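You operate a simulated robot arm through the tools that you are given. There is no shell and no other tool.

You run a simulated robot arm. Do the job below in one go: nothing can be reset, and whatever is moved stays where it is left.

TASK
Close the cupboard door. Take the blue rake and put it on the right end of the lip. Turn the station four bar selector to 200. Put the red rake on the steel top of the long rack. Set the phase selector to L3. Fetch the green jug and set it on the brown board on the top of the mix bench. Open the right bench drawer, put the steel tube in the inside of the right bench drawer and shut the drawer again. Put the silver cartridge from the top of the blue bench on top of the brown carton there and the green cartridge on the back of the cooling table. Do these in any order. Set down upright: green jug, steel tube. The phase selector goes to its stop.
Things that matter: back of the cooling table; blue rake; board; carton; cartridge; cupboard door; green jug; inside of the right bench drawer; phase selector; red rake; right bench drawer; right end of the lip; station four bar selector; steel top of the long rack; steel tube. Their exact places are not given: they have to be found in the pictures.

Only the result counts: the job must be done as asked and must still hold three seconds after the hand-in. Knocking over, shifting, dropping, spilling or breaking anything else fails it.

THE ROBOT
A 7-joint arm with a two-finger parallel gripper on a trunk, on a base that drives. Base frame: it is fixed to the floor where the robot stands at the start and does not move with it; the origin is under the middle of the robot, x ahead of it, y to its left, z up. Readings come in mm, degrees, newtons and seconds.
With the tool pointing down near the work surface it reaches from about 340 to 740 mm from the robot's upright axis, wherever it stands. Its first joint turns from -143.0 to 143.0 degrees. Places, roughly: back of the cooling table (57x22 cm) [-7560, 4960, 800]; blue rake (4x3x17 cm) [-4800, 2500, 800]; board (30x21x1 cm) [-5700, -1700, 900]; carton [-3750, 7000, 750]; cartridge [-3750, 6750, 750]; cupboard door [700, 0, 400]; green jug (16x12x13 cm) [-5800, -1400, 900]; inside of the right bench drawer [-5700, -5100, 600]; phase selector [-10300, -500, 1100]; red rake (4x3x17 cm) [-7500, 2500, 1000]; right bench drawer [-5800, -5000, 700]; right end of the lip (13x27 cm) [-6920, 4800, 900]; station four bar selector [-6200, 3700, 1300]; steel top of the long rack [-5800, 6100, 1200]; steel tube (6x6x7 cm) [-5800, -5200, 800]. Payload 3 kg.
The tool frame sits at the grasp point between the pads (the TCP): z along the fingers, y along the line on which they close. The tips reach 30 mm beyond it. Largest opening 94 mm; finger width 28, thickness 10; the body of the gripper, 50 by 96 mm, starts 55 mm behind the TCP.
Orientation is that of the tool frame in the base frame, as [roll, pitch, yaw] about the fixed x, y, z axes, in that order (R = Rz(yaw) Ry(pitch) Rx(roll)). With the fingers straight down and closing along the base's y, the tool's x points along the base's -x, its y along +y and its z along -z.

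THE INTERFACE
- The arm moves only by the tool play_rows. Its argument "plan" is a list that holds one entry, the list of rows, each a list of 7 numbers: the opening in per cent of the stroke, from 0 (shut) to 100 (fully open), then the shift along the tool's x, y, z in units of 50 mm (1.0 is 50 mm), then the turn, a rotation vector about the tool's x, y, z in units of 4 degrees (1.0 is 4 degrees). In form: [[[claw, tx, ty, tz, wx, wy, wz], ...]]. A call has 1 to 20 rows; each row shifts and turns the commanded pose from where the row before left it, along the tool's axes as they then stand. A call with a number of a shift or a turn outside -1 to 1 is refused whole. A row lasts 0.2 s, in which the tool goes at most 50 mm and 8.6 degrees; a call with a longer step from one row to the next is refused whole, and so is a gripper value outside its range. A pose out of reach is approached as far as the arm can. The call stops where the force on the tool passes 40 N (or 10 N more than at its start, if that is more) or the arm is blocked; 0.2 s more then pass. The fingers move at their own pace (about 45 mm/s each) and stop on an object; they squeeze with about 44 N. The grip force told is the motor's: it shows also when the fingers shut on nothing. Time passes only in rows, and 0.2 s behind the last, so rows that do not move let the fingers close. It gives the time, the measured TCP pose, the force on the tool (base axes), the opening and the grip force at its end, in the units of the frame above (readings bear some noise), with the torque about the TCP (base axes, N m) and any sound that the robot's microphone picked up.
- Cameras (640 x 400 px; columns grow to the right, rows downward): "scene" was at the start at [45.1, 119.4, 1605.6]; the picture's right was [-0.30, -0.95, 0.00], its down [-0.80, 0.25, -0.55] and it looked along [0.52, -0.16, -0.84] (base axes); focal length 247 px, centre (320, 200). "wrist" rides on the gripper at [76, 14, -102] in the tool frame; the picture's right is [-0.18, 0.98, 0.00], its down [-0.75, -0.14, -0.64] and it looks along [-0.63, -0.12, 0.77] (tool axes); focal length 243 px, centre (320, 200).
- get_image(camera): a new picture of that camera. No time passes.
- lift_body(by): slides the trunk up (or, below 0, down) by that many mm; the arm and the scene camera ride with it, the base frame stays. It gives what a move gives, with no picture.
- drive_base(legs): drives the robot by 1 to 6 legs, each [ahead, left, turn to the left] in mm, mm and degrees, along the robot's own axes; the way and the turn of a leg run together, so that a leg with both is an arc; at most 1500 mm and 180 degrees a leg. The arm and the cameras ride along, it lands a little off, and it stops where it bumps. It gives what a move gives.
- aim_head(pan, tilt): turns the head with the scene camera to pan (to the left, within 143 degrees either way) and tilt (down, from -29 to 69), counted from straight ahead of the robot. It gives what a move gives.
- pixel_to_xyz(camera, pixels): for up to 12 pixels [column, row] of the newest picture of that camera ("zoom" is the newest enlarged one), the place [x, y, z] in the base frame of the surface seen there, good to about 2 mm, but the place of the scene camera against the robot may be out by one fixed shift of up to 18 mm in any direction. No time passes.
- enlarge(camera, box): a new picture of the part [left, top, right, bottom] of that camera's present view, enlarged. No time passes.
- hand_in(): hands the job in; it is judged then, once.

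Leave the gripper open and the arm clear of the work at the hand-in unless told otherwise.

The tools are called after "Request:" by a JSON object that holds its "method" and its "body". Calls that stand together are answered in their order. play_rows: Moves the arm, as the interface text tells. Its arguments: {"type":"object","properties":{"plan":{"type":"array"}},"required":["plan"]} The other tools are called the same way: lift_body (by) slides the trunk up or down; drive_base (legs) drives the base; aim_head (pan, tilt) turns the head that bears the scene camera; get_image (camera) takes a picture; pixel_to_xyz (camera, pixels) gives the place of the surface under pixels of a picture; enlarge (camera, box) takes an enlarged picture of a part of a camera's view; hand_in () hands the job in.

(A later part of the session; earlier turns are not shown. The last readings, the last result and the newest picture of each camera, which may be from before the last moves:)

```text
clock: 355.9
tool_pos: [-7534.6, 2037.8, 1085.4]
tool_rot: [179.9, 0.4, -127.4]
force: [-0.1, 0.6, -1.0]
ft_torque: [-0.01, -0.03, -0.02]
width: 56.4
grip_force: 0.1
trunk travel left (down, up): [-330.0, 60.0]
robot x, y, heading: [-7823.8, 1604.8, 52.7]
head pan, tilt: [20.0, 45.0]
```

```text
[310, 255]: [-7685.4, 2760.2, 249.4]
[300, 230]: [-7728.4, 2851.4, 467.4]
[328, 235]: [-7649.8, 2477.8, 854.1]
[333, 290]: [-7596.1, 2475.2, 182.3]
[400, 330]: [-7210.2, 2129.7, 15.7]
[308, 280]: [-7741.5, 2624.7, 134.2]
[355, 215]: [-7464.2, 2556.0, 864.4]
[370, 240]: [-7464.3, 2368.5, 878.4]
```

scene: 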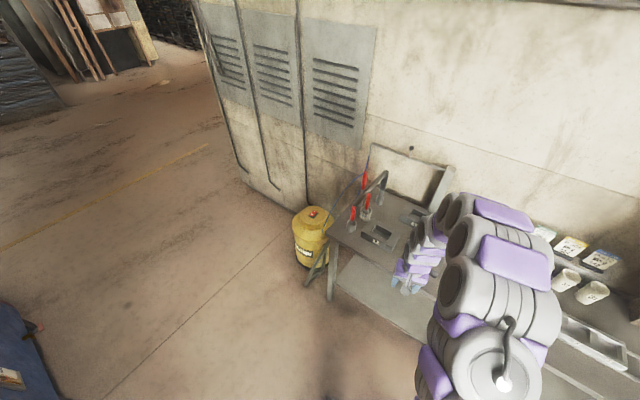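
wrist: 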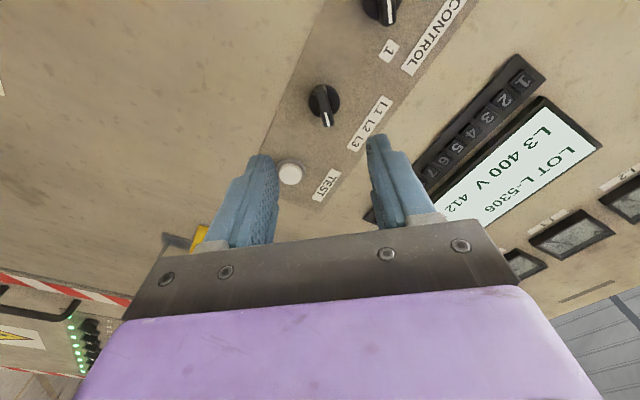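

The cup with the rake is about 60 mm behind the table's front edge. I move ahead 262 and left 276 so the wrist camera looks over the cup.

Request:
{"method": "drive_base", "body": {"legs": [[0, 276, 0], [262, 0, 0]]}}

Request:
{"method": "get_image", "body": {"camera": "wrist"}}

Request:
{"method": "aim_head", "body": {"pan": 10, "tilt": 50}}

Request:
{"method": "get_image", "body": {"camera": "scene"}}

```text
clock: 359.3
tool_pos: [-7607.1, 2419.8, 1084.3]
tool_rot: [-179.8, 0.4, -127.1]
force: [-0.7, -0.3, -0.1]
ft_torque: [-0.02, 0.0, -0.02]
width: 56.4
grip_force: 0.0
trunk travel left (down, up): [-330.0, 60.0]
robot x, y, heading: [-7889.0, 1981.6, 53.0]
head pan, tilt: [20.0, 45.0]
```

```text
taken
```

wrist: 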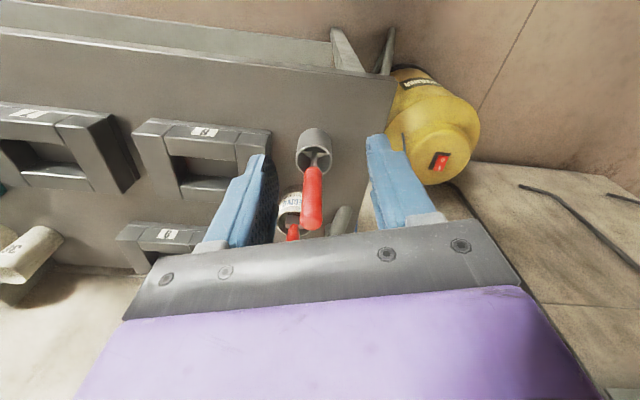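

```text
clock: 360.1
tool_pos: [-7609.3, 2417.7, 1086.1]
tool_rot: [-179.9, 0.4, -127.1]
force: [0.2, 0.4, -0.2]
ft_torque: [0.04, 0.03, -0.04]
width: 56.5
grip_force: 0.0
trunk travel left (down, up): [-330.0, 60.0]
robot x, y, heading: [-7894.6, 1982.5, 53.0]
head pan, tilt: [10.0, 50.0]
```

```text
taken
```

scene: 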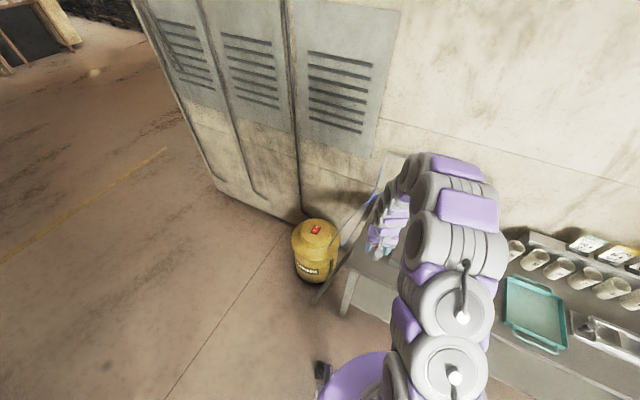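

Request:
{"method": "enlarge", "body": {"camera": "wrist", "box": [260, 115, 388, 240]}}

Request:
{"method": "pixel_to_xyz", "body": {"camera": "wrist", "pixels": [[312, 172], [310, 225], [316, 160], [313, 132], [300, 150], [330, 150], [292, 205], [293, 232], [345, 215], [260, 100], [312, 200]]}}

```text
3.20 times, centred on (324, 178) of wrist
```

zoom: 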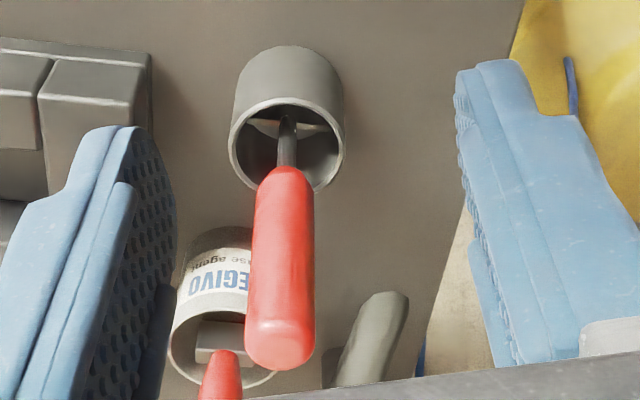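

```text
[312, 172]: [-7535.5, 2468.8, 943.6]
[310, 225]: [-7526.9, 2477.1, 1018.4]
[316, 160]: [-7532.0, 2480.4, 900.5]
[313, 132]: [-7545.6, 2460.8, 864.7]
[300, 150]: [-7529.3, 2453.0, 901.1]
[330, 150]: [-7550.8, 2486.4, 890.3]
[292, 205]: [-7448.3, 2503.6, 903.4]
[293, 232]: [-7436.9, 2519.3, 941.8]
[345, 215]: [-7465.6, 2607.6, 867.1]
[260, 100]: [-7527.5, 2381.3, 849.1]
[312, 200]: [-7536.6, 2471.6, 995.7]
```

The tool in the grey cup spans z 849–1018 (17 cm) with a flat head down in the cup: that is the red rake, axis about (-7532,2472). I'll grip its handle from the front with a horizontal tool, so I can later lay it down. I back off, extend and turn the tool.

Request:
{"method": "drive_base", "body": {"legs": [[-280, 0, 0]]}}

Request:
{"method": "lift_body", "body": {"by": -95}}

Request:
{"method": "play_rows", "body": {"plan": [[[60, -0.8, 0, 0, 0, 0, 0], [60, -0.8, 0, 0, 0, 0, 0], [60, 0, 0, 0, 0, -1, 0], [60, 0, 0, 0, 0, -1, 0], [60, 0, 0, 0, 0, -1, 0], [60, 0, 0, 0, 0, -1, 0], [60, 0, 0, 0, 0, -1, 0], [60, 0, 0, 0, 0, -1, 0], [60, 0, 0, 0, 0, -1, 0], [60, 0, 0, 0, 0, -1, 0], [60, 0, 0, 0, 0, -1, 0], [60, 0, 0, 0, 0, -1, 0], [60, 0, 0, 0, 0, -1, 0], [60, 0, 0, 0, 0, -1, 0], [60, 0, 0, 0, 0, -1, 0], [60, 0, 0, 0, 0, -1, 0], [60, 0, 0, 0, 0, -1, 0], [60, 0, 0, 0, 0, -1, 0], [60, 0, 0, 0, 0, -1, 0], [60, 0, 0, 0, 0, -1, 0]]]}}

Request:
{"method": "play_rows", "body": {"plan": [[[60, 0, 0, 0, 0, -1, 0], [60, 0, 0, 0, 0, -1, 0], [60, 0, 0, 0, 0, -1, 0], [60, 0, 0, 0, 0, -1, 0], [60, 0, 0, 0, 0, -0.5, 0], [60, 0, 0, 0, 0, 0, 0]]]}}

```text
clock: 362.0
tool_pos: [-7765.6, 2184.5, 1087.4]
tool_rot: [179.6, 0.5, -127.4]
force: [-0.1, -0.9, 0.8]
ft_torque: [0.04, -0.02, 0.0]
width: 56.3
grip_force: 0.0
trunk travel left (down, up): [-330.0, 60.0]
robot x, y, heading: [-8055.4, 1760.2, 53.0]
head pan, tilt: [10.0, 50.0]
```

```text
clock: 363.3
tool_pos: [-7760.3, 2179.7, 992.7]
tool_rot: [179.1, 0.7, -127.3]
force: [0.2, 0.2, 0.1]
ft_torque: [0.04, 0.0, -0.03]
width: 56.2
grip_force: 0.0
trunk travel left (down, up): [-235.0, 155.0]
robot x, y, heading: [-8054.4, 1755.3, 52.9]
head pan, tilt: [10.0, 50.0]
```

```text
clock: 367.5
tool_pos: [-7712.3, 2244.4, 994.7]
tool_rot: [177.7, 72.8, -129.5]
force: [0.1, 0.1, -0.5]
ft_torque: [0.0, -0.01, -0.04]
width: 56.4
grip_force: 0.1
trunk travel left (down, up): [-235.0, 155.0]
robot x, y, heading: [-8054.2, 1754.8, 52.9]
head pan, tilt: [10.0, 50.0]
```

```text
clock: 368.9
tool_pos: [-7712.3, 2245.0, 993.1]
tool_rot: [48.1, 88.9, 100.8]
force: [0.3, -0.1, 0.6]
ft_torque: [-0.01, -0.01, -0.02]
width: 56.4
grip_force: 0.0
out of reach, approached as far as the arm can: row 4
trunk travel left (down, up): [-235.0, 155.0]
robot x, y, heading: [-8057.4, 1758.1, 53.1]
head pan, tilt: [10.0, 50.0]
```

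The tool is horizontal, pointing at az 52.7°; the rake is 290 mm ahead. I drive 150 mm nearer and look.

Request:
{"method": "drive_base", "body": {"legs": [[150, 0, 0]]}}

Request:
{"method": "get_image", "body": {"camera": "wrist"}}

```text
clock: 370.3
tool_pos: [-7622.3, 2363.3, 991.4]
tool_rot: [52.0, 89.2, 104.5]
force: [-0.6, 0.0, -0.6]
ft_torque: [-0.03, -0.02, -0.02]
width: 56.2
grip_force: 0.0
trunk travel left (down, up): [-235.0, 155.0]
robot x, y, heading: [-7963.9, 1878.5, 52.6]
head pan, tilt: [10.0, 50.0]
```

```text
taken
```

wrist: 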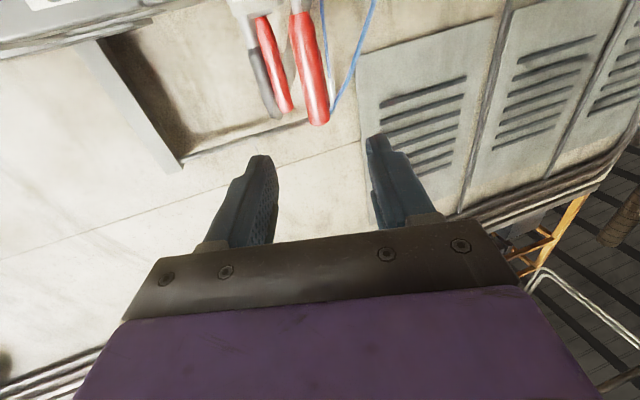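

Request:
{"method": "pixel_to_xyz", "body": {"camera": "wrist", "pixels": [[318, 115], [310, 80], [300, 20], [285, 100], [270, 50], [265, 90], [303, 50]]}}

```text
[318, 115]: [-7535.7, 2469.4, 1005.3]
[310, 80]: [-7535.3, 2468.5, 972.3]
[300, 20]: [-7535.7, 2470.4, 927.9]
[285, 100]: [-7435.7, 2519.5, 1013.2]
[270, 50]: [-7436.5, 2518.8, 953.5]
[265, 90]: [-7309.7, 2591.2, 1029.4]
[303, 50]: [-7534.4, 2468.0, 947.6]
```

Handle axis ≈(-7530,2476). I drive 110 mm ahead, then finish with the arm.

Request:
{"method": "drive_base", "body": {"legs": [[108, -3, 0]]}}

Request:
{"method": "get_image", "body": {"camera": "wrist"}}

Request:
{"method": "pixel_to_xyz", "body": {"camera": "wrist", "pixels": [[320, 150], [318, 120], [310, 80], [325, 165]]}}

```text
clock: 371.5
tool_pos: [-7554.2, 2450.8, 993.4]
tool_rot: [47.3, 89.1, 100.1]
force: [-0.5, 0.2, -0.1]
ft_torque: [0.04, 0.0, -0.02]
width: 56.4
grip_force: 0.0
trunk travel left (down, up): [-235.0, 155.0]
robot x, y, heading: [-7897.6, 1961.0, 52.8]
head pan, tilt: [10.0, 50.0]
```

```text
taken
```

wrist: 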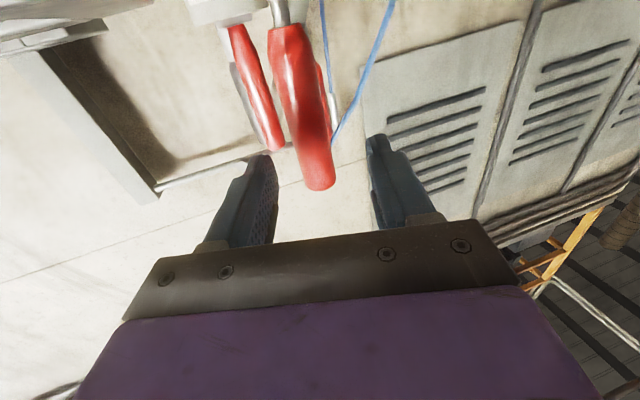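

```text
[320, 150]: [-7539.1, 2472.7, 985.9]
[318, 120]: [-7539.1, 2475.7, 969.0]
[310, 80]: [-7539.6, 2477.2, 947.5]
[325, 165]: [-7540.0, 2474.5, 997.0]
```

Aligned; 35 mm to go. I advance and close on the handle.

Request:
{"method": "play_rows", "body": {"plan": [[[60, 0.08, 0.02, 0.24, 0, 0, 0], [60, 0.08, 0, 0.24, 0, 0, 0], [60, 0, 0, 0.22, 0, 0, 0], [60, 0, 0, 0, 0, 0, 0]]]}}

Request:
{"method": "get_image", "body": {"camera": "wrist"}}

```text
clock: 372.5
tool_pos: [-7533.4, 2475.5, 987.5]
tool_rot: [44.7, 88.9, 97.7]
force: [0.5, 0.3, 0.6]
ft_torque: [-0.01, -0.01, 0.02]
width: 56.5
grip_force: 0.1
trunk travel left (down, up): [-235.0, 155.0]
robot x, y, heading: [-7898.4, 1960.7, 52.8]
head pan, tilt: [10.0, 50.0]
```

```text
taken
```

wrist: 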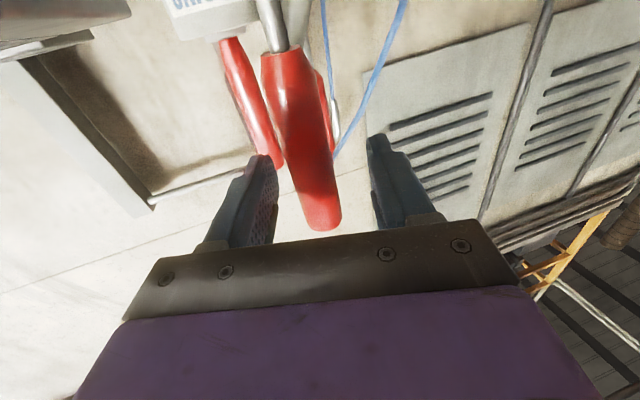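

Request:
{"method": "play_rows", "body": {"plan": [[[30, 0, -0.03, 0, 0, 0, 0], [10, 0, 0, 0, 0, 0, 0], [0, 0, 0, 0, 0, 0, 0], [0, 0, 0, 0, 0, 0, 0], [0, 0, 0, 0, 0, 0, 0], [0, 0, 0, 0, 0, 0, 0]]]}}

Request:
{"method": "get_image", "body": {"camera": "wrist"}}

```text
clock: 373.9
tool_pos: [-7532.9, 2474.9, 986.3]
tool_rot: [43.1, 88.8, 95.9]
force: [2.5, -0.8, 1.9]
ft_torque: [-0.05, -0.3, 0.02]
width: 25.1
grip_force: 44.2
trunk travel left (down, up): [-235.0, 155.0]
robot x, y, heading: [-7898.8, 1959.7, 52.7]
head pan, tilt: [10.0, 50.0]
```

```text
taken
```

wrist: 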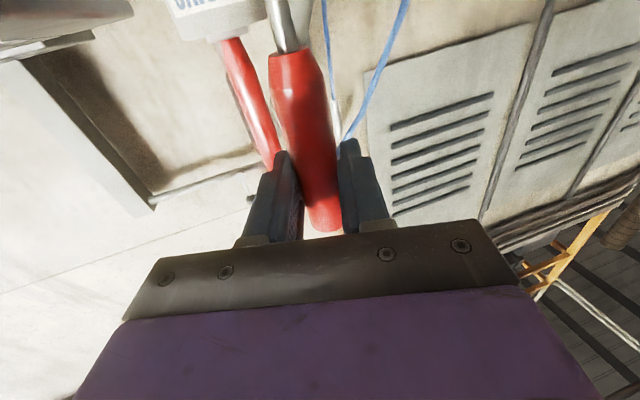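

Gripped. I lift straight up with the trunk by 130 mm.

Request:
{"method": "lift_body", "body": {"by": 130}}

Request:
{"method": "get_image", "body": {"camera": "wrist"}}

Request:
{"method": "get_image", "body": {"camera": "scene"}}

```text
clock: 375.4
tool_pos: [-7533.1, 2475.4, 1115.2]
tool_rot: [44.3, 89.0, 97.0]
force: [-0.7, 0.0, -0.3]
ft_torque: [0.02, 0.01, -0.01]
width: 25.4
grip_force: 44.3
trunk travel left (down, up): [-365.0, 25.0]
robot x, y, heading: [-7897.6, 1961.6, 53.1]
head pan, tilt: [10.0, 50.0]
```

```text
taken
```

wrist: 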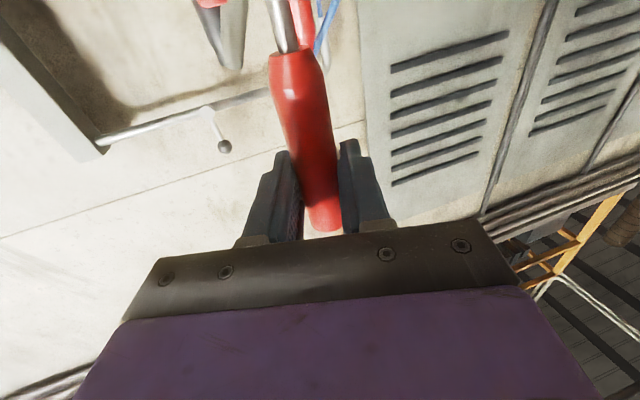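

```text
taken
```

scene: 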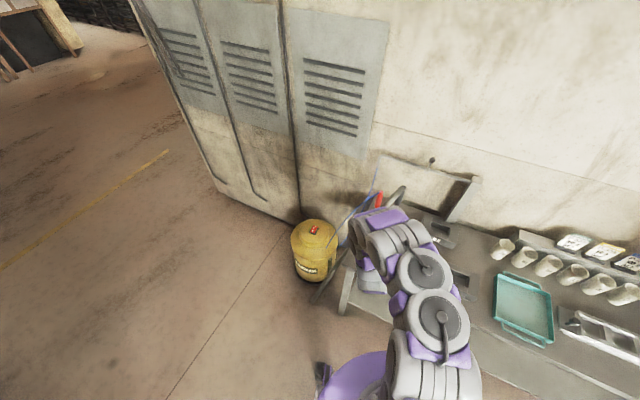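

Lifted. I drive back 400 mm and check what hangs in the gripper.

Request:
{"method": "drive_base", "body": {"legs": [[-400, 0, 0]]}}

Request:
{"method": "aim_head", "body": {"pan": 10, "tilt": 35}}

Request:
{"method": "get_image", "body": {"camera": "scene"}}

Request:
{"method": "enlarge", "body": {"camera": "scene", "box": [260, 200, 420, 300]}}

```text
clock: 377.9
tool_pos: [-7765.9, 2161.2, 1116.8]
tool_rot: [42.7, 88.9, 94.8]
force: [0.6, 0.9, 0.4]
ft_torque: [0.01, -0.01, 0.02]
width: 25.4
grip_force: 43.8
trunk travel left (down, up): [-365.0, 25.0]
robot x, y, heading: [-8137.2, 1649.5, 52.2]
head pan, tilt: [10.0, 50.0]
```

```text
clock: 378.7
tool_pos: [-7766.5, 2159.9, 1118.5]
tool_rot: [40.0, 88.9, 92.2]
force: [-0.2, 0.2, -0.7]
ft_torque: [0.01, -0.01, 0.01]
width: 25.4
grip_force: 44.0
trunk travel left (down, up): [-365.0, 25.0]
robot x, y, heading: [-8135.4, 1651.1, 52.0]
head pan, tilt: [10.0, 35.0]
```

```text
taken
```

scene: 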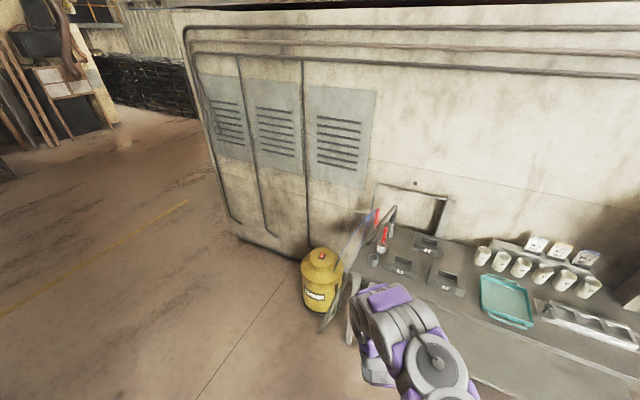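

```text
4.00 times, centred on (340, 250) of scene
```

zoom: 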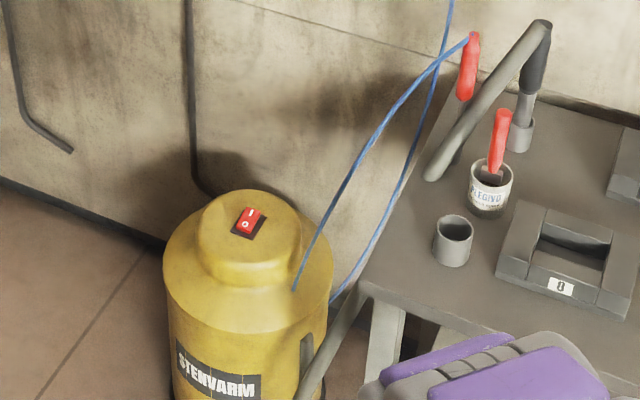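

The cup stands empty and upright, and I hold the rake. I turn the tool down so the rake lies level beneath it.

Request:
{"method": "play_rows", "body": {"plan": [[[0, 0, 0, 0, 0, 1, 0], [0, 0, 0, 0, 0, 1, 0], [0, 0, 0, 0, 0, 1, 0], [0, 0, 0, 0, 0, 1, 0], [0, 0, 0, 0, 0, 1, 0], [0, 0, 0, 0, 0, 1, 0], [0, 0, 0, 0, 0, 1, 0], [0, 0, 0, 0, 0, 1, 0], [0, 0, 0, 0, 0, 1, 0], [0, 0, 0, 0, 0, 1, 0], [0, 0, 0, 0, 0, 1, 0], [0, 0, 0, 0, 0, 1, 0], [0, 0, 0, 0, 0, 1, 0], [0, 0, 0, 0, 0, 1, 0], [0, 0, 0, 0, 0, 1, 0], [0, 0, 0, 0, 0, 1, 0], [0, 0, 0, 0, 0, 1, 0], [0, 0, 0, 0, 0, 1, 0], [0, 0, 0, 0, 0, 1, 0], [0, 0, 0, 0, 0, 1, 0]]]}}

Request:
{"method": "play_rows", "body": {"plan": [[[0, 0, 0, 0, 0, 1, 0], [0, 0, 0, 0, 0, 1, 0], [0, 0, 0, 0, 0, 0.4, 0], [0, 0.7, 0, 0, 0, 0, 0], [0, 0.7, 0, 0, 0, 0, 0]]]}}

Request:
{"method": "get_image", "body": {"camera": "wrist"}}

```text
clock: 382.9
tool_pos: [-7765.7, 2159.3, 1118.8]
tool_rot: [179.2, 10.8, -128.0]
force: [-0.1, -0.7, -0.2]
ft_torque: [-0.02, -0.04, -0.03]
width: 24.8
grip_force: 44.2
trunk travel left (down, up): [-365.0, 25.0]
robot x, y, heading: [-8134.4, 1649.7, 52.1]
head pan, tilt: [10.0, 35.0]
```

```text
clock: 384.1
tool_pos: [-7809.7, 2105.5, 1117.1]
tool_rot: [179.2, 1.2, -127.8]
force: [-0.4, -0.3, -0.6]
ft_torque: [0.05, -0.05, -0.01]
width: 24.9
grip_force: 44.2
trunk travel left (down, up): [-365.0, 25.0]
robot x, y, heading: [-8136.4, 1651.2, 52.2]
head pan, tilt: [10.0, 35.0]
```

```text
taken
```

wrist: 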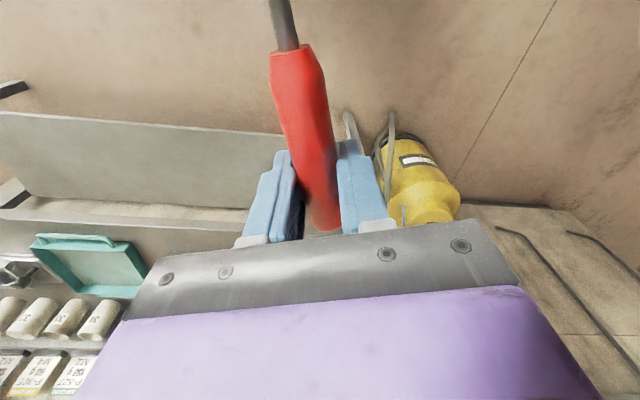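

The rake is held level. Now for the long rack at (-5800,6100). I look left for a way round the machine's end.

Request:
{"method": "aim_head", "body": {"pan": 55, "tilt": 15}}

Request:
{"method": "get_image", "body": {"camera": "scene"}}

Request:
{"method": "pixel_to_xyz", "body": {"camera": "scene", "pixels": [[420, 320], [320, 300], [320, 230], [320, 190], [250, 220], [400, 230], [360, 170], [200, 250], [150, 200], [420, 200], [440, 260], [290, 180]]}}

```text
clock: 385.2
tool_pos: [-7809.4, 2105.4, 1116.8]
tool_rot: [179.4, 1.3, -127.8]
force: [0.4, 0.2, -1.1]
ft_torque: [0.0, 0.01, 0.03]
width: 24.9
grip_force: 44.1
trunk travel left (down, up): [-365.0, 25.0]
robot x, y, heading: [-8132.8, 1650.5, 52.3]
head pan, tilt: [55.0, 15.0]
```

```text
taken
```

scene: 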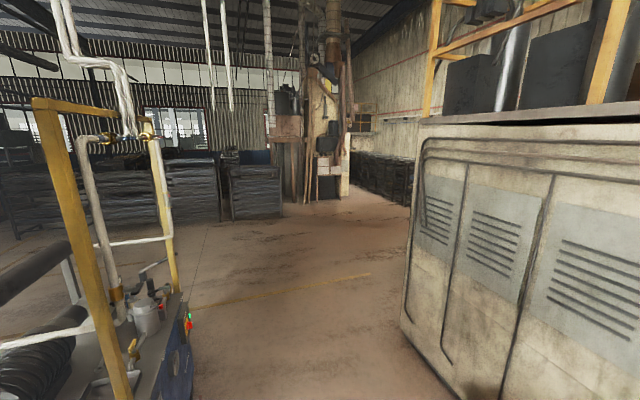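

```text
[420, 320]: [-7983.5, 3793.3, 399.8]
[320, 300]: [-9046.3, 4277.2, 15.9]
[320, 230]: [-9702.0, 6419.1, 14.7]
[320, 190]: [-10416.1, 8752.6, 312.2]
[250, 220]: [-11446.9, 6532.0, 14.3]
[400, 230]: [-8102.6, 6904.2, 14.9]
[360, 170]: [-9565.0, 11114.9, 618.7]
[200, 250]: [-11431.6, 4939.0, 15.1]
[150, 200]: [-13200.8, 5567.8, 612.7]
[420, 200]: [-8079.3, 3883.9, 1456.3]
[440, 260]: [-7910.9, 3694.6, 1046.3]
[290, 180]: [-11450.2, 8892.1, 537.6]
```

Request:
{"method": "pixel_to_xyz", "body": {"camera": "scene", "pixels": [[190, 340], [190, 390], [170, 290], [230, 350], [260, 390], [100, 350], [120, 395], [350, 390], [400, 390]]}}

```text
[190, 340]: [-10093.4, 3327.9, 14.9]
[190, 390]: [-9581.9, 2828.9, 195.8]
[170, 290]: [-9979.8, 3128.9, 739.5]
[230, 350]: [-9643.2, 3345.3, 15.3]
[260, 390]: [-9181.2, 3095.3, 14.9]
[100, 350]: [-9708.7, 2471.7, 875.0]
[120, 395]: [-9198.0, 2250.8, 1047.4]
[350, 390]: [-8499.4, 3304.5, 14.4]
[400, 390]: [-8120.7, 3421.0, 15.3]
```

The way lies between the skid (x<-9200) and the machine's wall. I turn left 60° and drive along it to about (-8900,4300).

Request:
{"method": "drive_base", "body": {"legs": [[0, 0, 60], [1350, 0, 0], [1391, -296, 0]]}}

Request:
{"method": "aim_head", "body": {"pan": -50, "tilt": 15}}

Request:
{"method": "get_image", "body": {"camera": "scene"}}

```text
clock: 401.2
tool_pos: [-9116.9, 4803.0, 1117.1]
tool_rot: [179.3, 1.3, -66.6]
force: [0.5, -1.0, -0.7]
ft_torque: [0.04, -0.03, -0.05]
width: 21.4
grip_force: 43.8
trunk travel left (down, up): [-365.0, 25.0]
robot x, y, heading: [-8874.4, 4299.9, 113.6]
head pan, tilt: [55.0, 15.0]
```

```text
clock: 403.0
tool_pos: [-9114.9, 4800.5, 1117.3]
tool_rot: [179.2, 1.4, -66.6]
force: [0.5, 0.0, -1.5]
ft_torque: [0.01, 0.0, 0.01]
width: 21.6
grip_force: 44.0
trunk travel left (down, up): [-365.0, 25.0]
robot x, y, heading: [-8875.2, 4298.5, 113.6]
head pan, tilt: [-50.0, 15.0]
```

```text
taken
```

scene: 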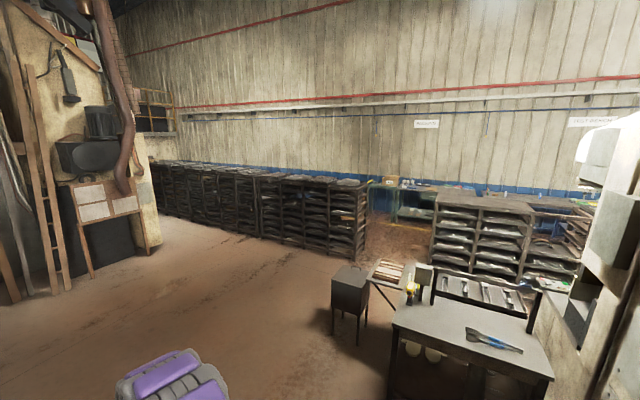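

The grip width dropped from 25 to 21.5 mm; I check the rake in the wrist camera.

Request:
{"method": "get_image", "body": {"camera": "wrist"}}

Request:
{"method": "enlarge", "body": {"camera": "scene", "box": [330, 170, 640, 390]}}

Request:
{"method": "pixel_to_xyz", "body": {"camera": "scene", "pixels": [[440, 200], [530, 208], [480, 205], [435, 240], [390, 330], [550, 375], [440, 295], [345, 280], [365, 230], [520, 275], [345, 330], [470, 345]]}}

```text
taken
```

wrist: 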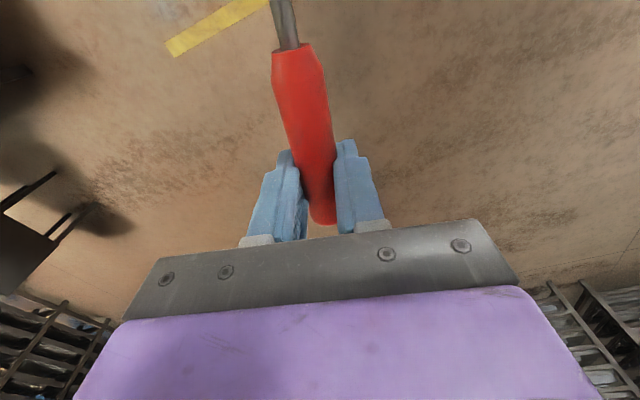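

```text
1.82 times, centred on (485, 280) of scene
```

zoom: 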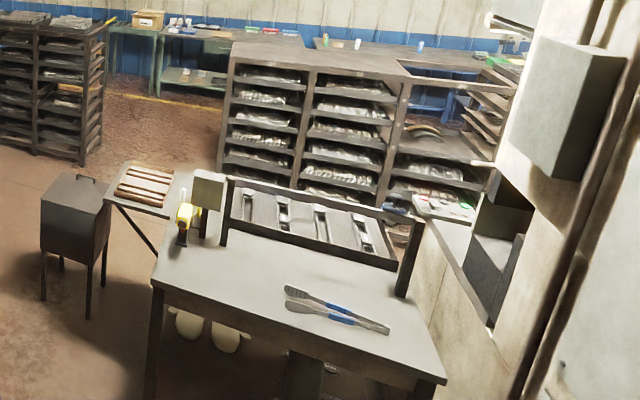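

```text
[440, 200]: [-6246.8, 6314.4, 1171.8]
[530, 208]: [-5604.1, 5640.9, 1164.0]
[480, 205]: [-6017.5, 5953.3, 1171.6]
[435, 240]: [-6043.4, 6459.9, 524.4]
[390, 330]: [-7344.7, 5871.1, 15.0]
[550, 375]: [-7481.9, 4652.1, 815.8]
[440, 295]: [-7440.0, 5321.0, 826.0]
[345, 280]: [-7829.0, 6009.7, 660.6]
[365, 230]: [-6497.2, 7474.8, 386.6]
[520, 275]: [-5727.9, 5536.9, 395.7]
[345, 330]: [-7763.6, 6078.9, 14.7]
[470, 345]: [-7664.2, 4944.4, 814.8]
```

The rake is still held. The rack's steel top shows at (480,205), z≈1160, edges near (-6247,6314); the cooling table is in front right. I raise the tool to ~1240 and go round the small black stand at (-7829,6010).

Request:
{"method": "lift_body", "body": {"by": 25}}

Request:
{"method": "play_rows", "body": {"plan": [[[0, 0, 0, -0.6, 0, 0, 0], [0, 0, 0, -0.6, 0, 0, 0], [0, 0, 0, -0.6, 0, 0, 0], [0, 0, 0, -0.4, 0, 0, 0]]]}}

Request:
{"method": "drive_base", "body": {"legs": [[813, -390, 0], [813, -390, 0], [0, 0, -78]]}}

Request:
{"method": "aim_head", "body": {"pan": -10, "tilt": 20}}

Request:
{"method": "get_image", "body": {"camera": "scene"}}

```text
clock: 403.7
tool_pos: [-9114.5, 4800.1, 1142.9]
tool_rot: [179.2, 1.4, -66.6]
force: [0.2, 0.3, -0.9]
ft_torque: [0.07, 0.03, 0.02]
width: 21.8
grip_force: 44.4
trunk travel left (down, up): [-390.0, 0.0]
robot x, y, heading: [-8874.3, 4303.1, 113.7]
head pan, tilt: [-50.0, 15.0]
```

```text
clock: 404.7
tool_pos: [-9109.3, 4800.2, 1254.3]
tool_rot: [179.3, 1.5, -66.6]
force: [0.3, 0.1, -0.2]
ft_torque: [0.03, 0.0, 0.04]
width: 21.4
grip_force: 44.2
trunk travel left (down, up): [-390.0, 0.0]
robot x, y, heading: [-8873.0, 4296.3, 113.4]
head pan, tilt: [-50.0, 15.0]
```

```text
clock: 417.0
tool_pos: [-8378.9, 6414.7, 1252.2]
tool_rot: [179.1, 1.3, -144.9]
force: [0.0, 0.3, -0.4]
ft_torque: [0.07, 0.0, 0.02]
width: 21.7
grip_force: 44.0
trunk travel left (down, up): [-390.0, 0.0]
robot x, y, heading: [-8822.3, 6085.4, 35.4]
head pan, tilt: [-50.0, 15.0]
```

```text
clock: 418.1
tool_pos: [-8383.0, 6415.3, 1253.9]
tool_rot: [179.1, 1.5, -145.0]
force: [-0.5, -0.2, -0.1]
ft_torque: [-0.02, -0.04, 0.01]
width: 21.6
grip_force: 44.1
trunk travel left (down, up): [-390.0, 0.0]
robot x, y, heading: [-8825.3, 6082.0, 35.0]
head pan, tilt: [-10.0, 20.0]
```

```text
taken
```

scene: 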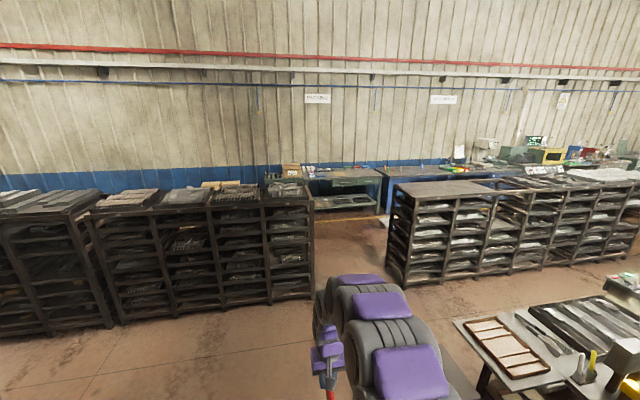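

I see the long rack's steel top at (440,188) and a gap between the racks at columns 315–385. I measure the rack.

Request:
{"method": "pixel_to_xyz", "body": {"camera": "scene", "pixels": [[400, 188], [492, 200], [500, 183], [430, 181], [390, 270], [310, 295], [295, 190], [460, 320], [495, 350], [540, 300], [290, 168], [450, 190]]}}

Request:
{"method": "enlarge", "body": {"camera": "scene", "box": [280, 130, 520, 280]}}

```text
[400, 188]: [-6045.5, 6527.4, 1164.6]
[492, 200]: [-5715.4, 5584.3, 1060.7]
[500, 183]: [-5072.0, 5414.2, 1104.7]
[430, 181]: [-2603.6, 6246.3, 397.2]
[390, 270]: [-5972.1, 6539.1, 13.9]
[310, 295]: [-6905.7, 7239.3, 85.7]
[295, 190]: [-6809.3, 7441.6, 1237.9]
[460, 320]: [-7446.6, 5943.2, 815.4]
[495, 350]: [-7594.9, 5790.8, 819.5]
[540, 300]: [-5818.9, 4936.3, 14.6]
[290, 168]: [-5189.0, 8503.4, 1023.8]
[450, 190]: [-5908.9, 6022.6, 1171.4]
```

```text
2.67 times, centred on (400, 205) of scene
```

zoom: 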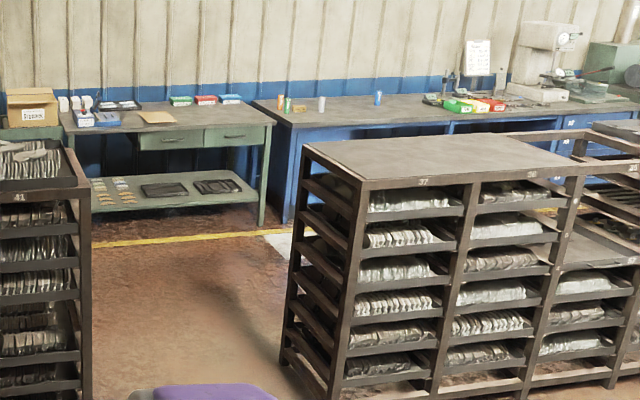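

The steel top covers the bays 37 and 38 (z≈1155). I drive ahead 1300, then strafe right to stand before it.

Request:
{"method": "drive_base", "body": {"legs": [[1300, 0, 0], [0, -800, 0], [0, -800, 0]]}}

Request:
{"method": "aim_head", "body": {"pan": 15, "tilt": 30}}

Request:
{"method": "get_image", "body": {"camera": "scene"}}

```text
clock: 432.2
tool_pos: [-6412.0, 5919.5, 1253.7]
tool_rot: [179.6, 1.5, -144.7]
force: [-0.8, -0.1, -1.1]
ft_torque: [-0.01, -0.05, 0.01]
width: 21.6
grip_force: 43.7
trunk travel left (down, up): [-390.0, 0.0]
robot x, y, heading: [-6847.8, 5579.5, 35.7]
head pan, tilt: [-10.0, 20.0]
```

```text
clock: 433.1
tool_pos: [-6410.7, 5915.9, 1254.8]
tool_rot: [179.3, 1.6, -144.5]
force: [0.5, 0.3, -0.8]
ft_torque: [0.01, -0.01, -0.01]
width: 21.6
grip_force: 44.3
trunk travel left (down, up): [-390.0, 0.0]
robot x, y, heading: [-6848.6, 5585.5, 35.7]
head pan, tilt: [15.0, 30.0]
```

```text
taken
```

scene: 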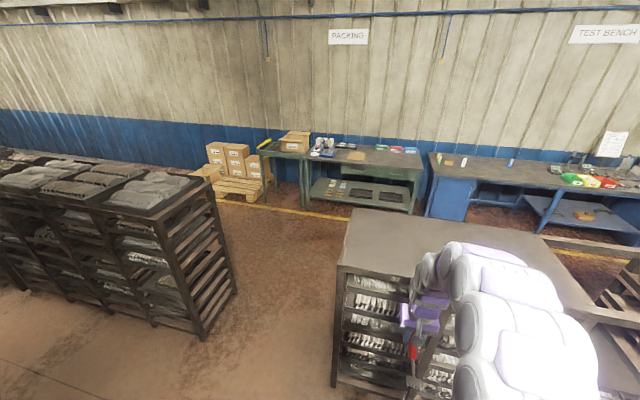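

Request:
{"method": "pixel_to_xyz", "body": {"camera": "scene", "pixels": [[342, 265], [357, 212], [525, 235], [592, 305], [400, 240], [420, 225], [375, 255], [410, 350]]}}

```text
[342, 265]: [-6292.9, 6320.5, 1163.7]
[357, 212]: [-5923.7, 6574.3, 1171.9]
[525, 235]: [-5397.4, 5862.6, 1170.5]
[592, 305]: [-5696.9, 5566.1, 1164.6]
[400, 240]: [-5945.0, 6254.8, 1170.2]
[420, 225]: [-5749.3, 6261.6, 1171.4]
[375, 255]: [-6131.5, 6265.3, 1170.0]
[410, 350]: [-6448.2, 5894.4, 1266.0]
```

The steel top spans V 970–1400 and z≈1155. I drive ahead 500 mm so the rake comes above it.

Request:
{"method": "drive_base", "body": {"legs": [[500, 0, 0]]}}

Request:
{"method": "get_image", "body": {"camera": "wrist"}}

Request:
{"method": "aim_head", "body": {"pan": 20, "tilt": 45}}

Request:
{"method": "get_image", "body": {"camera": "scene"}}

```text
clock: 436.1
tool_pos: [-5995.3, 6193.2, 1254.3]
tool_rot: [179.0, 1.6, -144.8]
force: [-0.3, 0.3, -0.9]
ft_torque: [0.01, 0.01, -0.01]
width: 21.7
grip_force: 44.3
trunk travel left (down, up): [-390.0, 0.0]
robot x, y, heading: [-6438.7, 5867.8, 35.6]
head pan, tilt: [15.0, 30.0]
```

```text
taken
```

wrist: 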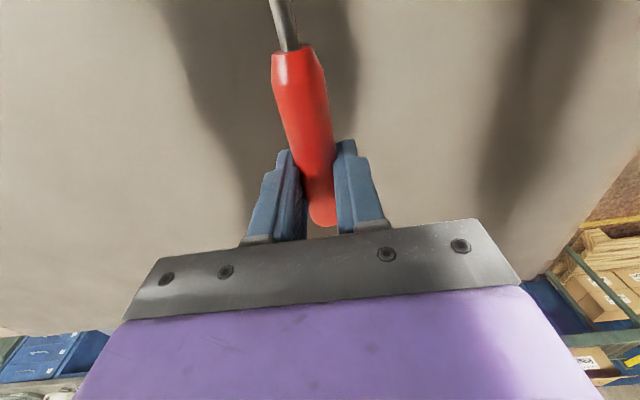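

```text
clock: 436.9
tool_pos: [-5999.0, 6194.7, 1254.5]
tool_rot: [179.0, 1.7, -144.8]
force: [-0.2, 0.1, -1.7]
ft_torque: [0.05, -0.03, -0.02]
width: 21.5
grip_force: 43.9
trunk travel left (down, up): [-390.0, 0.0]
robot x, y, heading: [-6437.5, 5865.6, 35.5]
head pan, tilt: [20.0, 45.0]
```

```text
taken
```

scene: 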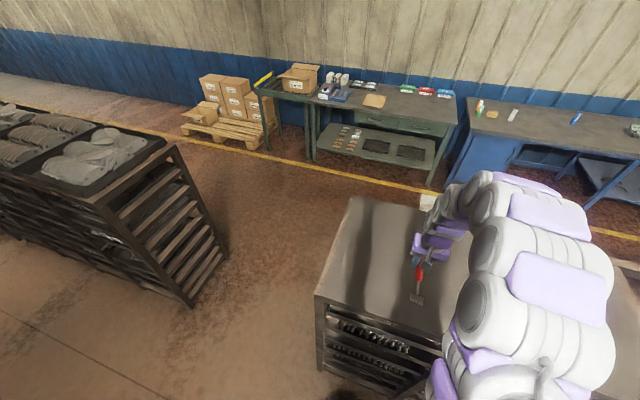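

I see the rake's head at (416,298). I reach 85 mm further in and measure the surface height.

Request:
{"method": "play_rows", "body": {"plan": [[[0, -0.6, 0, 0, 0, 0, 0], [0, -0.6, 0, 0, 0, 0, 0], [0, -0.5, 0, 0, 0, 0, 0], [0, 0, 0, 0, 0, 0, 0]]]}}

Request:
{"method": "get_image", "body": {"camera": "wrist"}}

Request:
{"method": "pixel_to_xyz", "body": {"camera": "wrist", "pixels": [[200, 60], [400, 60], [320, 20], [285, 20], [300, 80], [320, 180], [230, 150], [450, 150]]}}

Request:
{"method": "get_image", "body": {"camera": "scene"}}

Request:
{"method": "enlarge", "body": {"camera": "scene", "box": [380, 230, 476, 320]}}

```text
clock: 437.9
tool_pos: [-5928.7, 6245.9, 1259.2]
tool_rot: [179.0, 1.7, -144.8]
force: [0.4, 0.8, -0.1]
ft_torque: [0.0, -0.04, 0.03]
width: 21.5
grip_force: 44.5
trunk travel left (down, up): [-390.0, 0.0]
robot x, y, heading: [-6434.1, 5869.9, 35.3]
head pan, tilt: [20.0, 45.0]
```

```text
taken
```

wrist: 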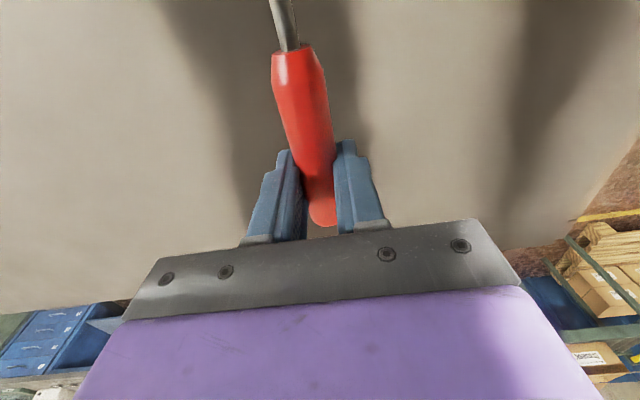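

```text
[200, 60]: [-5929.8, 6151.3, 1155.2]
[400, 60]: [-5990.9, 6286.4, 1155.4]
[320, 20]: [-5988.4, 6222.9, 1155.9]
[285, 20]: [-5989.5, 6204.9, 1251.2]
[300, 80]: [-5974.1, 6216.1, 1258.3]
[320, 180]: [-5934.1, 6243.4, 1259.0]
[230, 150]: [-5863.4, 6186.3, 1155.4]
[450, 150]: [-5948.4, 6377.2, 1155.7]
```

```text
taken
```

scene: 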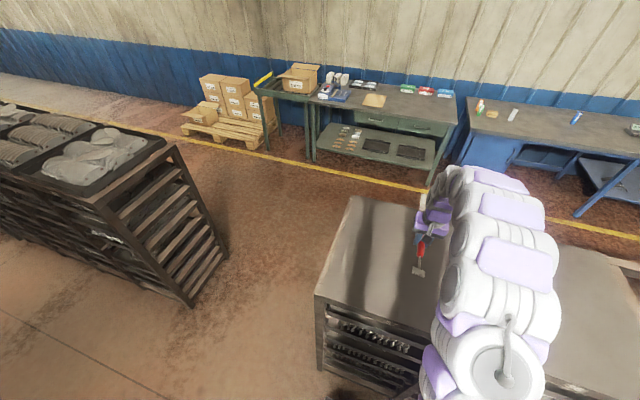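

```text
4.44 times, centred on (428, 275) of scene
```

zoom: 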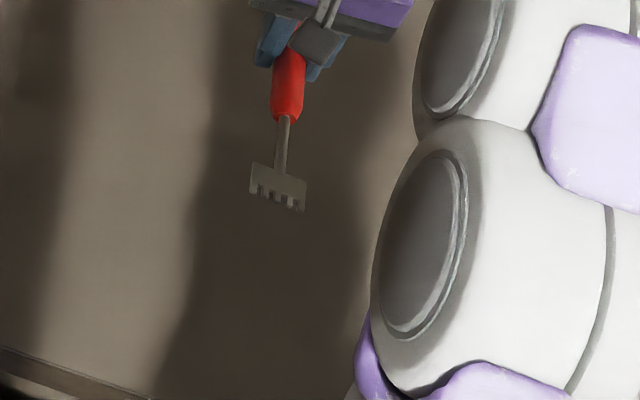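

It is plainly a rake with teeth, lying level. The steel surface is at z=1155. I lower to TCP≈1189 and release.

Request:
{"method": "play_rows", "body": {"plan": [[[0, 0, 0, 0.5, 0, 0, 0], [0, 0, 0, 0.4, 0, 0, 0], [0, 0, 0, 0.25, 0, 0, 0], [0, 0, 0, 0.15, 0, 0, 0], [0, 0, 0, 0.06, 0, 0, 0], [0, 0, 0, 0, 0, 0, 0]]]}}

```text
clock: 439.2
tool_pos: [-5927.6, 6246.1, 1190.5]
tool_rot: [179.0, 1.7, -144.8]
force: [-0.6, -0.1, -1.3]
ft_torque: [0.04, 0.01, 0.04]
width: 21.5
grip_force: 44.2
trunk travel left (down, up): [-390.0, 0.0]
robot x, y, heading: [-6439.5, 5867.2, 35.3]
head pan, tilt: [20.0, 45.0]
```

Request:
{"method": "play_rows", "body": {"plan": [[[0, 0, 0, 0.06, 0, 0, 0], [15, 0, 0, 0, 0, 0, 0], [30, 0, 0, 0, 0, 0, 0], [50, 0, 0, 0, 0, 0, 0], [50, 0, 0, 0, 0, 0, 0], [50, 0, 0, 0, 0, 0, 0]]]}}

Request:
{"method": "get_image", "body": {"camera": "wrist"}}

```text
clock: 440.6
tool_pos: [-5927.7, 6246.2, 1186.4]
tool_rot: [179.0, 1.7, -144.7]
force: [0.0, 0.2, -0.4]
ft_torque: [-0.02, 0.0, 0.0]
width: 47.1
grip_force: 0.1
trunk travel left (down, up): [-390.0, 0.0]
robot x, y, heading: [-6435.5, 5869.0, 35.5]
head pan, tilt: [20.0, 45.0]
```

```text
taken
```

wrist: 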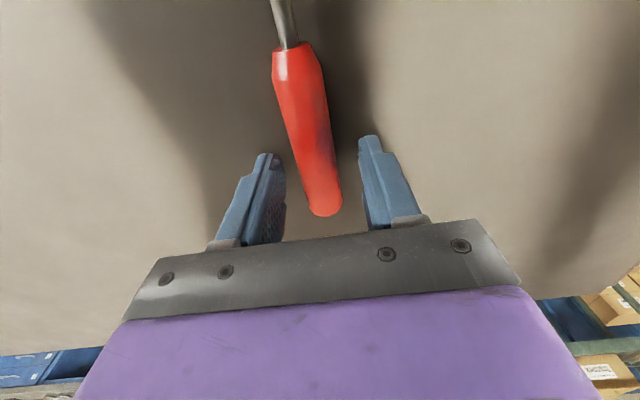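

It lies on the steel top. I raise the tool and back off.

Request:
{"method": "play_rows", "body": {"plan": [[[50, 0, 0, -0.3, 0, 0, 0], [50, 0, 0, -0.6, 0, 0, 0], [50, 0, 0, -0.7, 0, 0, 0]]]}}

Request:
{"method": "drive_base", "body": {"legs": [[-350, 0, 0]]}}

Request:
{"method": "aim_head", "body": {"pan": 5, "tilt": 40}}

Request:
{"method": "get_image", "body": {"camera": "scene"}}

```text
clock: 441.4
tool_pos: [-5931.2, 6244.3, 1269.1]
tool_rot: [179.0, 1.7, -144.9]
force: [0.1, 0.0, 0.1]
ft_torque: [-0.01, -0.03, -0.03]
width: 47.1
grip_force: 0.1
trunk travel left (down, up): [-390.0, 0.0]
robot x, y, heading: [-6437.6, 5868.1, 35.2]
head pan, tilt: [20.0, 45.0]
```

```text
clock: 443.7
tool_pos: [-6210.3, 6039.3, 1268.7]
tool_rot: [179.0, 1.7, -145.5]
force: [0.6, 0.4, -0.4]
ft_torque: [0.01, -0.02, 0.01]
width: 47.1
grip_force: 0.1
trunk travel left (down, up): [-390.0, 0.0]
robot x, y, heading: [-6723.3, 5666.5, 34.4]
head pan, tilt: [20.0, 45.0]
```

```text
clock: 444.5
tool_pos: [-6213.0, 6038.6, 1270.0]
tool_rot: [179.0, 1.7, -145.6]
force: [-0.6, -0.2, -0.3]
ft_torque: [0.02, -0.02, 0.01]
width: 46.9
grip_force: 0.0
trunk travel left (down, up): [-390.0, 0.0]
robot x, y, heading: [-6725.4, 5668.0, 34.6]
head pan, tilt: [5.0, 40.0]
```

```text
taken
```

scene: 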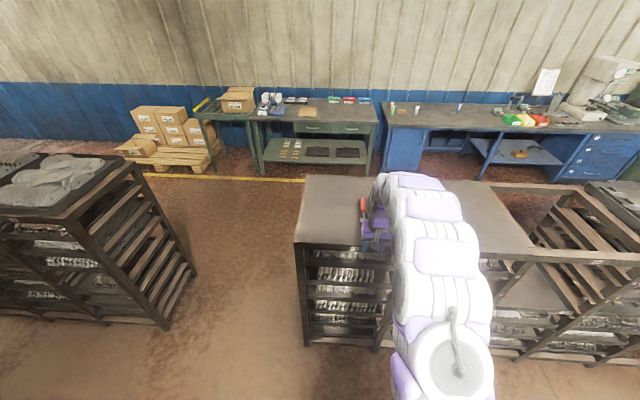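

The red rake lies on the steel top (363,210). Now I zoom at the blue bench behind the rack.

Request:
{"method": "enlarge", "body": {"camera": "scene", "box": [370, 70, 530, 170]}}

Request:
{"method": "pixel_to_xyz", "body": {"camera": "zoom", "pixels": [[90, 145], [165, 155], [355, 140], [60, 140], [120, 165], [30, 200], [560, 190], [250, 170], [88, 160], [30, 160]]}}

```text
4.00 times, centred on (450, 120) of scene
```

zoom: 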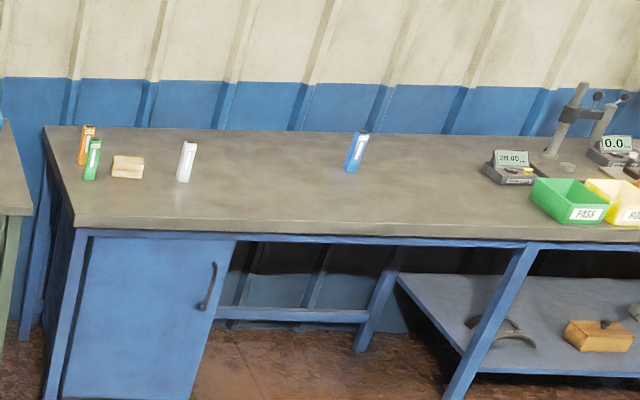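

```text
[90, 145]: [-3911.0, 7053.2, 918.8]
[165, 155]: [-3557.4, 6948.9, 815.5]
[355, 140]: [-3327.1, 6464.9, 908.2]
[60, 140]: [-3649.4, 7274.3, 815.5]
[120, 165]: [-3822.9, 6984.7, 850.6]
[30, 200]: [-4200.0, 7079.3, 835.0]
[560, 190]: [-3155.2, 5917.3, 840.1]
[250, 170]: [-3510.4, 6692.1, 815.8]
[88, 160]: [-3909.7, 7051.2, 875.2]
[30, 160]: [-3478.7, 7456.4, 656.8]
```

On the blue bench I see orange and green cartridges (85,150), the small brown carton (127,167), the silver cartridge (186,160) and a blue one. I drive through the gap between the racks to the bench side.

Request:
{"method": "drive_base", "body": {"legs": [[0, 0, 1.1], [0, 800, 0], [1150, 0, 0], [1150, 0, 0], [0, -700, 0], [0, -650, 0]]}}

Request:
{"method": "aim_head", "body": {"pan": 0, "tilt": 40}}

Request:
{"method": "get_image", "body": {"camera": "scene"}}

```text
clock: 466.7
tool_pos: [-4054.1, 7009.8, 1270.1]
tool_rot: [178.7, 1.8, -144.0]
force: [-0.3, -0.5, -0.2]
ft_torque: [-0.03, 0.01, -0.03]
width: 47.0
grip_force: 0.0
trunk travel left (down, up): [-390.0, 0.0]
robot x, y, heading: [-4556.8, 6630.9, 36.0]
head pan, tilt: [5.0, 40.0]
```

```text
clock: 467.4
tool_pos: [-4058.6, 7013.2, 1271.1]
tool_rot: [179.0, 1.9, -144.0]
force: [-1.1, 0.4, 1.3]
ft_torque: [0.03, 0.04, 0.01]
width: 46.8
grip_force: 0.0
trunk travel left (down, up): [-390.0, 0.0]
robot x, y, heading: [-4555.8, 6633.1, 36.0]
head pan, tilt: [0.0, 40.0]
```

```text
taken
```

scene: 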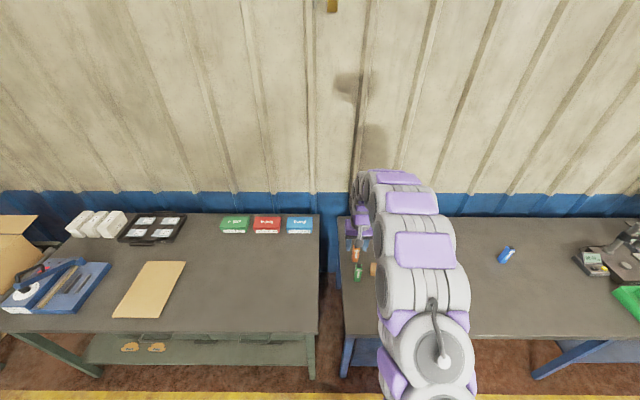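

The arm hides the cartridges; I lower the trunk 200 mm and use the wrist camera.

Request:
{"method": "lift_body", "body": {"by": -200}}

Request:
{"method": "play_rows", "body": {"plan": [[[100, 0.8, 0, 0, 0.25, 0.45, 0], [100, 0.8, 0, 0, 0, 0, 0], [100, 0, 0, 0, 0, 0, 0]]]}}

Request:
{"method": "get_image", "body": {"camera": "wrist"}}

```text
clock: 469.5
tool_pos: [-4057.0, 7011.8, 1070.4]
tool_rot: [179.0, 1.8, -143.9]
force: [-0.3, 0.5, 0.8]
ft_torque: [-0.01, 0.0, 0.02]
width: 46.7
grip_force: 0.1
trunk travel left (down, up): [-190.0, 200.0]
robot x, y, heading: [-4554.2, 6633.4, 36.4]
head pan, tilt: [0.0, 40.0]
```

```text
clock: 470.3
tool_pos: [-4122.3, 6962.3, 1069.2]
tool_rot: [-180.0, 0.2, -143.9]
force: [-0.3, 0.0, -0.7]
ft_torque: [0.0, 0.03, 0.0]
width: 94.1
grip_force: 0.1
trunk travel left (down, up): [-190.0, 200.0]
robot x, y, heading: [-4556.0, 6632.3, 36.4]
head pan, tilt: [0.0, 40.0]
```

```text
taken
```

wrist: 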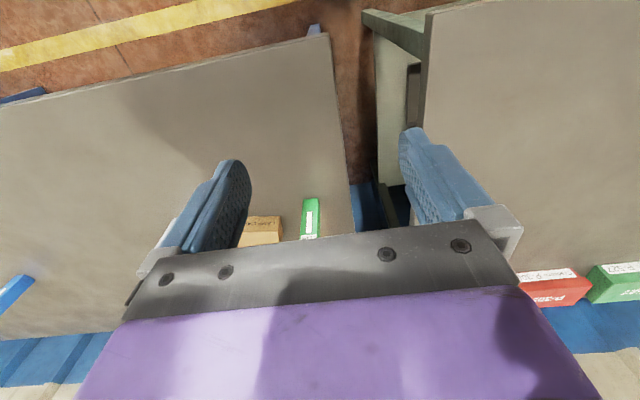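

Request:
{"method": "pixel_to_xyz", "body": {"camera": "wrist", "pixels": [[310, 205], [310, 230], [305, 225], [316, 225], [262, 222], [262, 235], [278, 240], [330, 45], [180, 150], [340, 150]]}}

Request:
{"method": "enlarge", "body": {"camera": "wrist", "box": [220, 160, 348, 240]}}

```text
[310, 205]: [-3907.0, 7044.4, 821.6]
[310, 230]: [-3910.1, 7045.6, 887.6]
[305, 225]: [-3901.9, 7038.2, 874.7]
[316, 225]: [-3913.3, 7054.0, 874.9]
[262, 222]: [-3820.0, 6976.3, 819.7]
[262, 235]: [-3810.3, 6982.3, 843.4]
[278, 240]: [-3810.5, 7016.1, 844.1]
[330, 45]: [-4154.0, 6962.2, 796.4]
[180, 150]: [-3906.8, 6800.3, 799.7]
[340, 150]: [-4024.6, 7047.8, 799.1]
```

```text
5.00 times, centred on (284, 200) of wrist
```

zoom: 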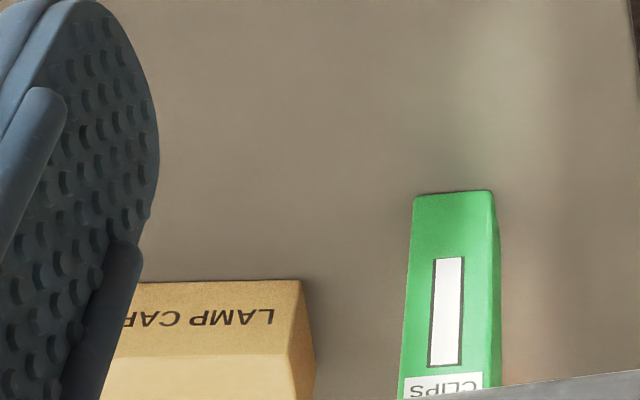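

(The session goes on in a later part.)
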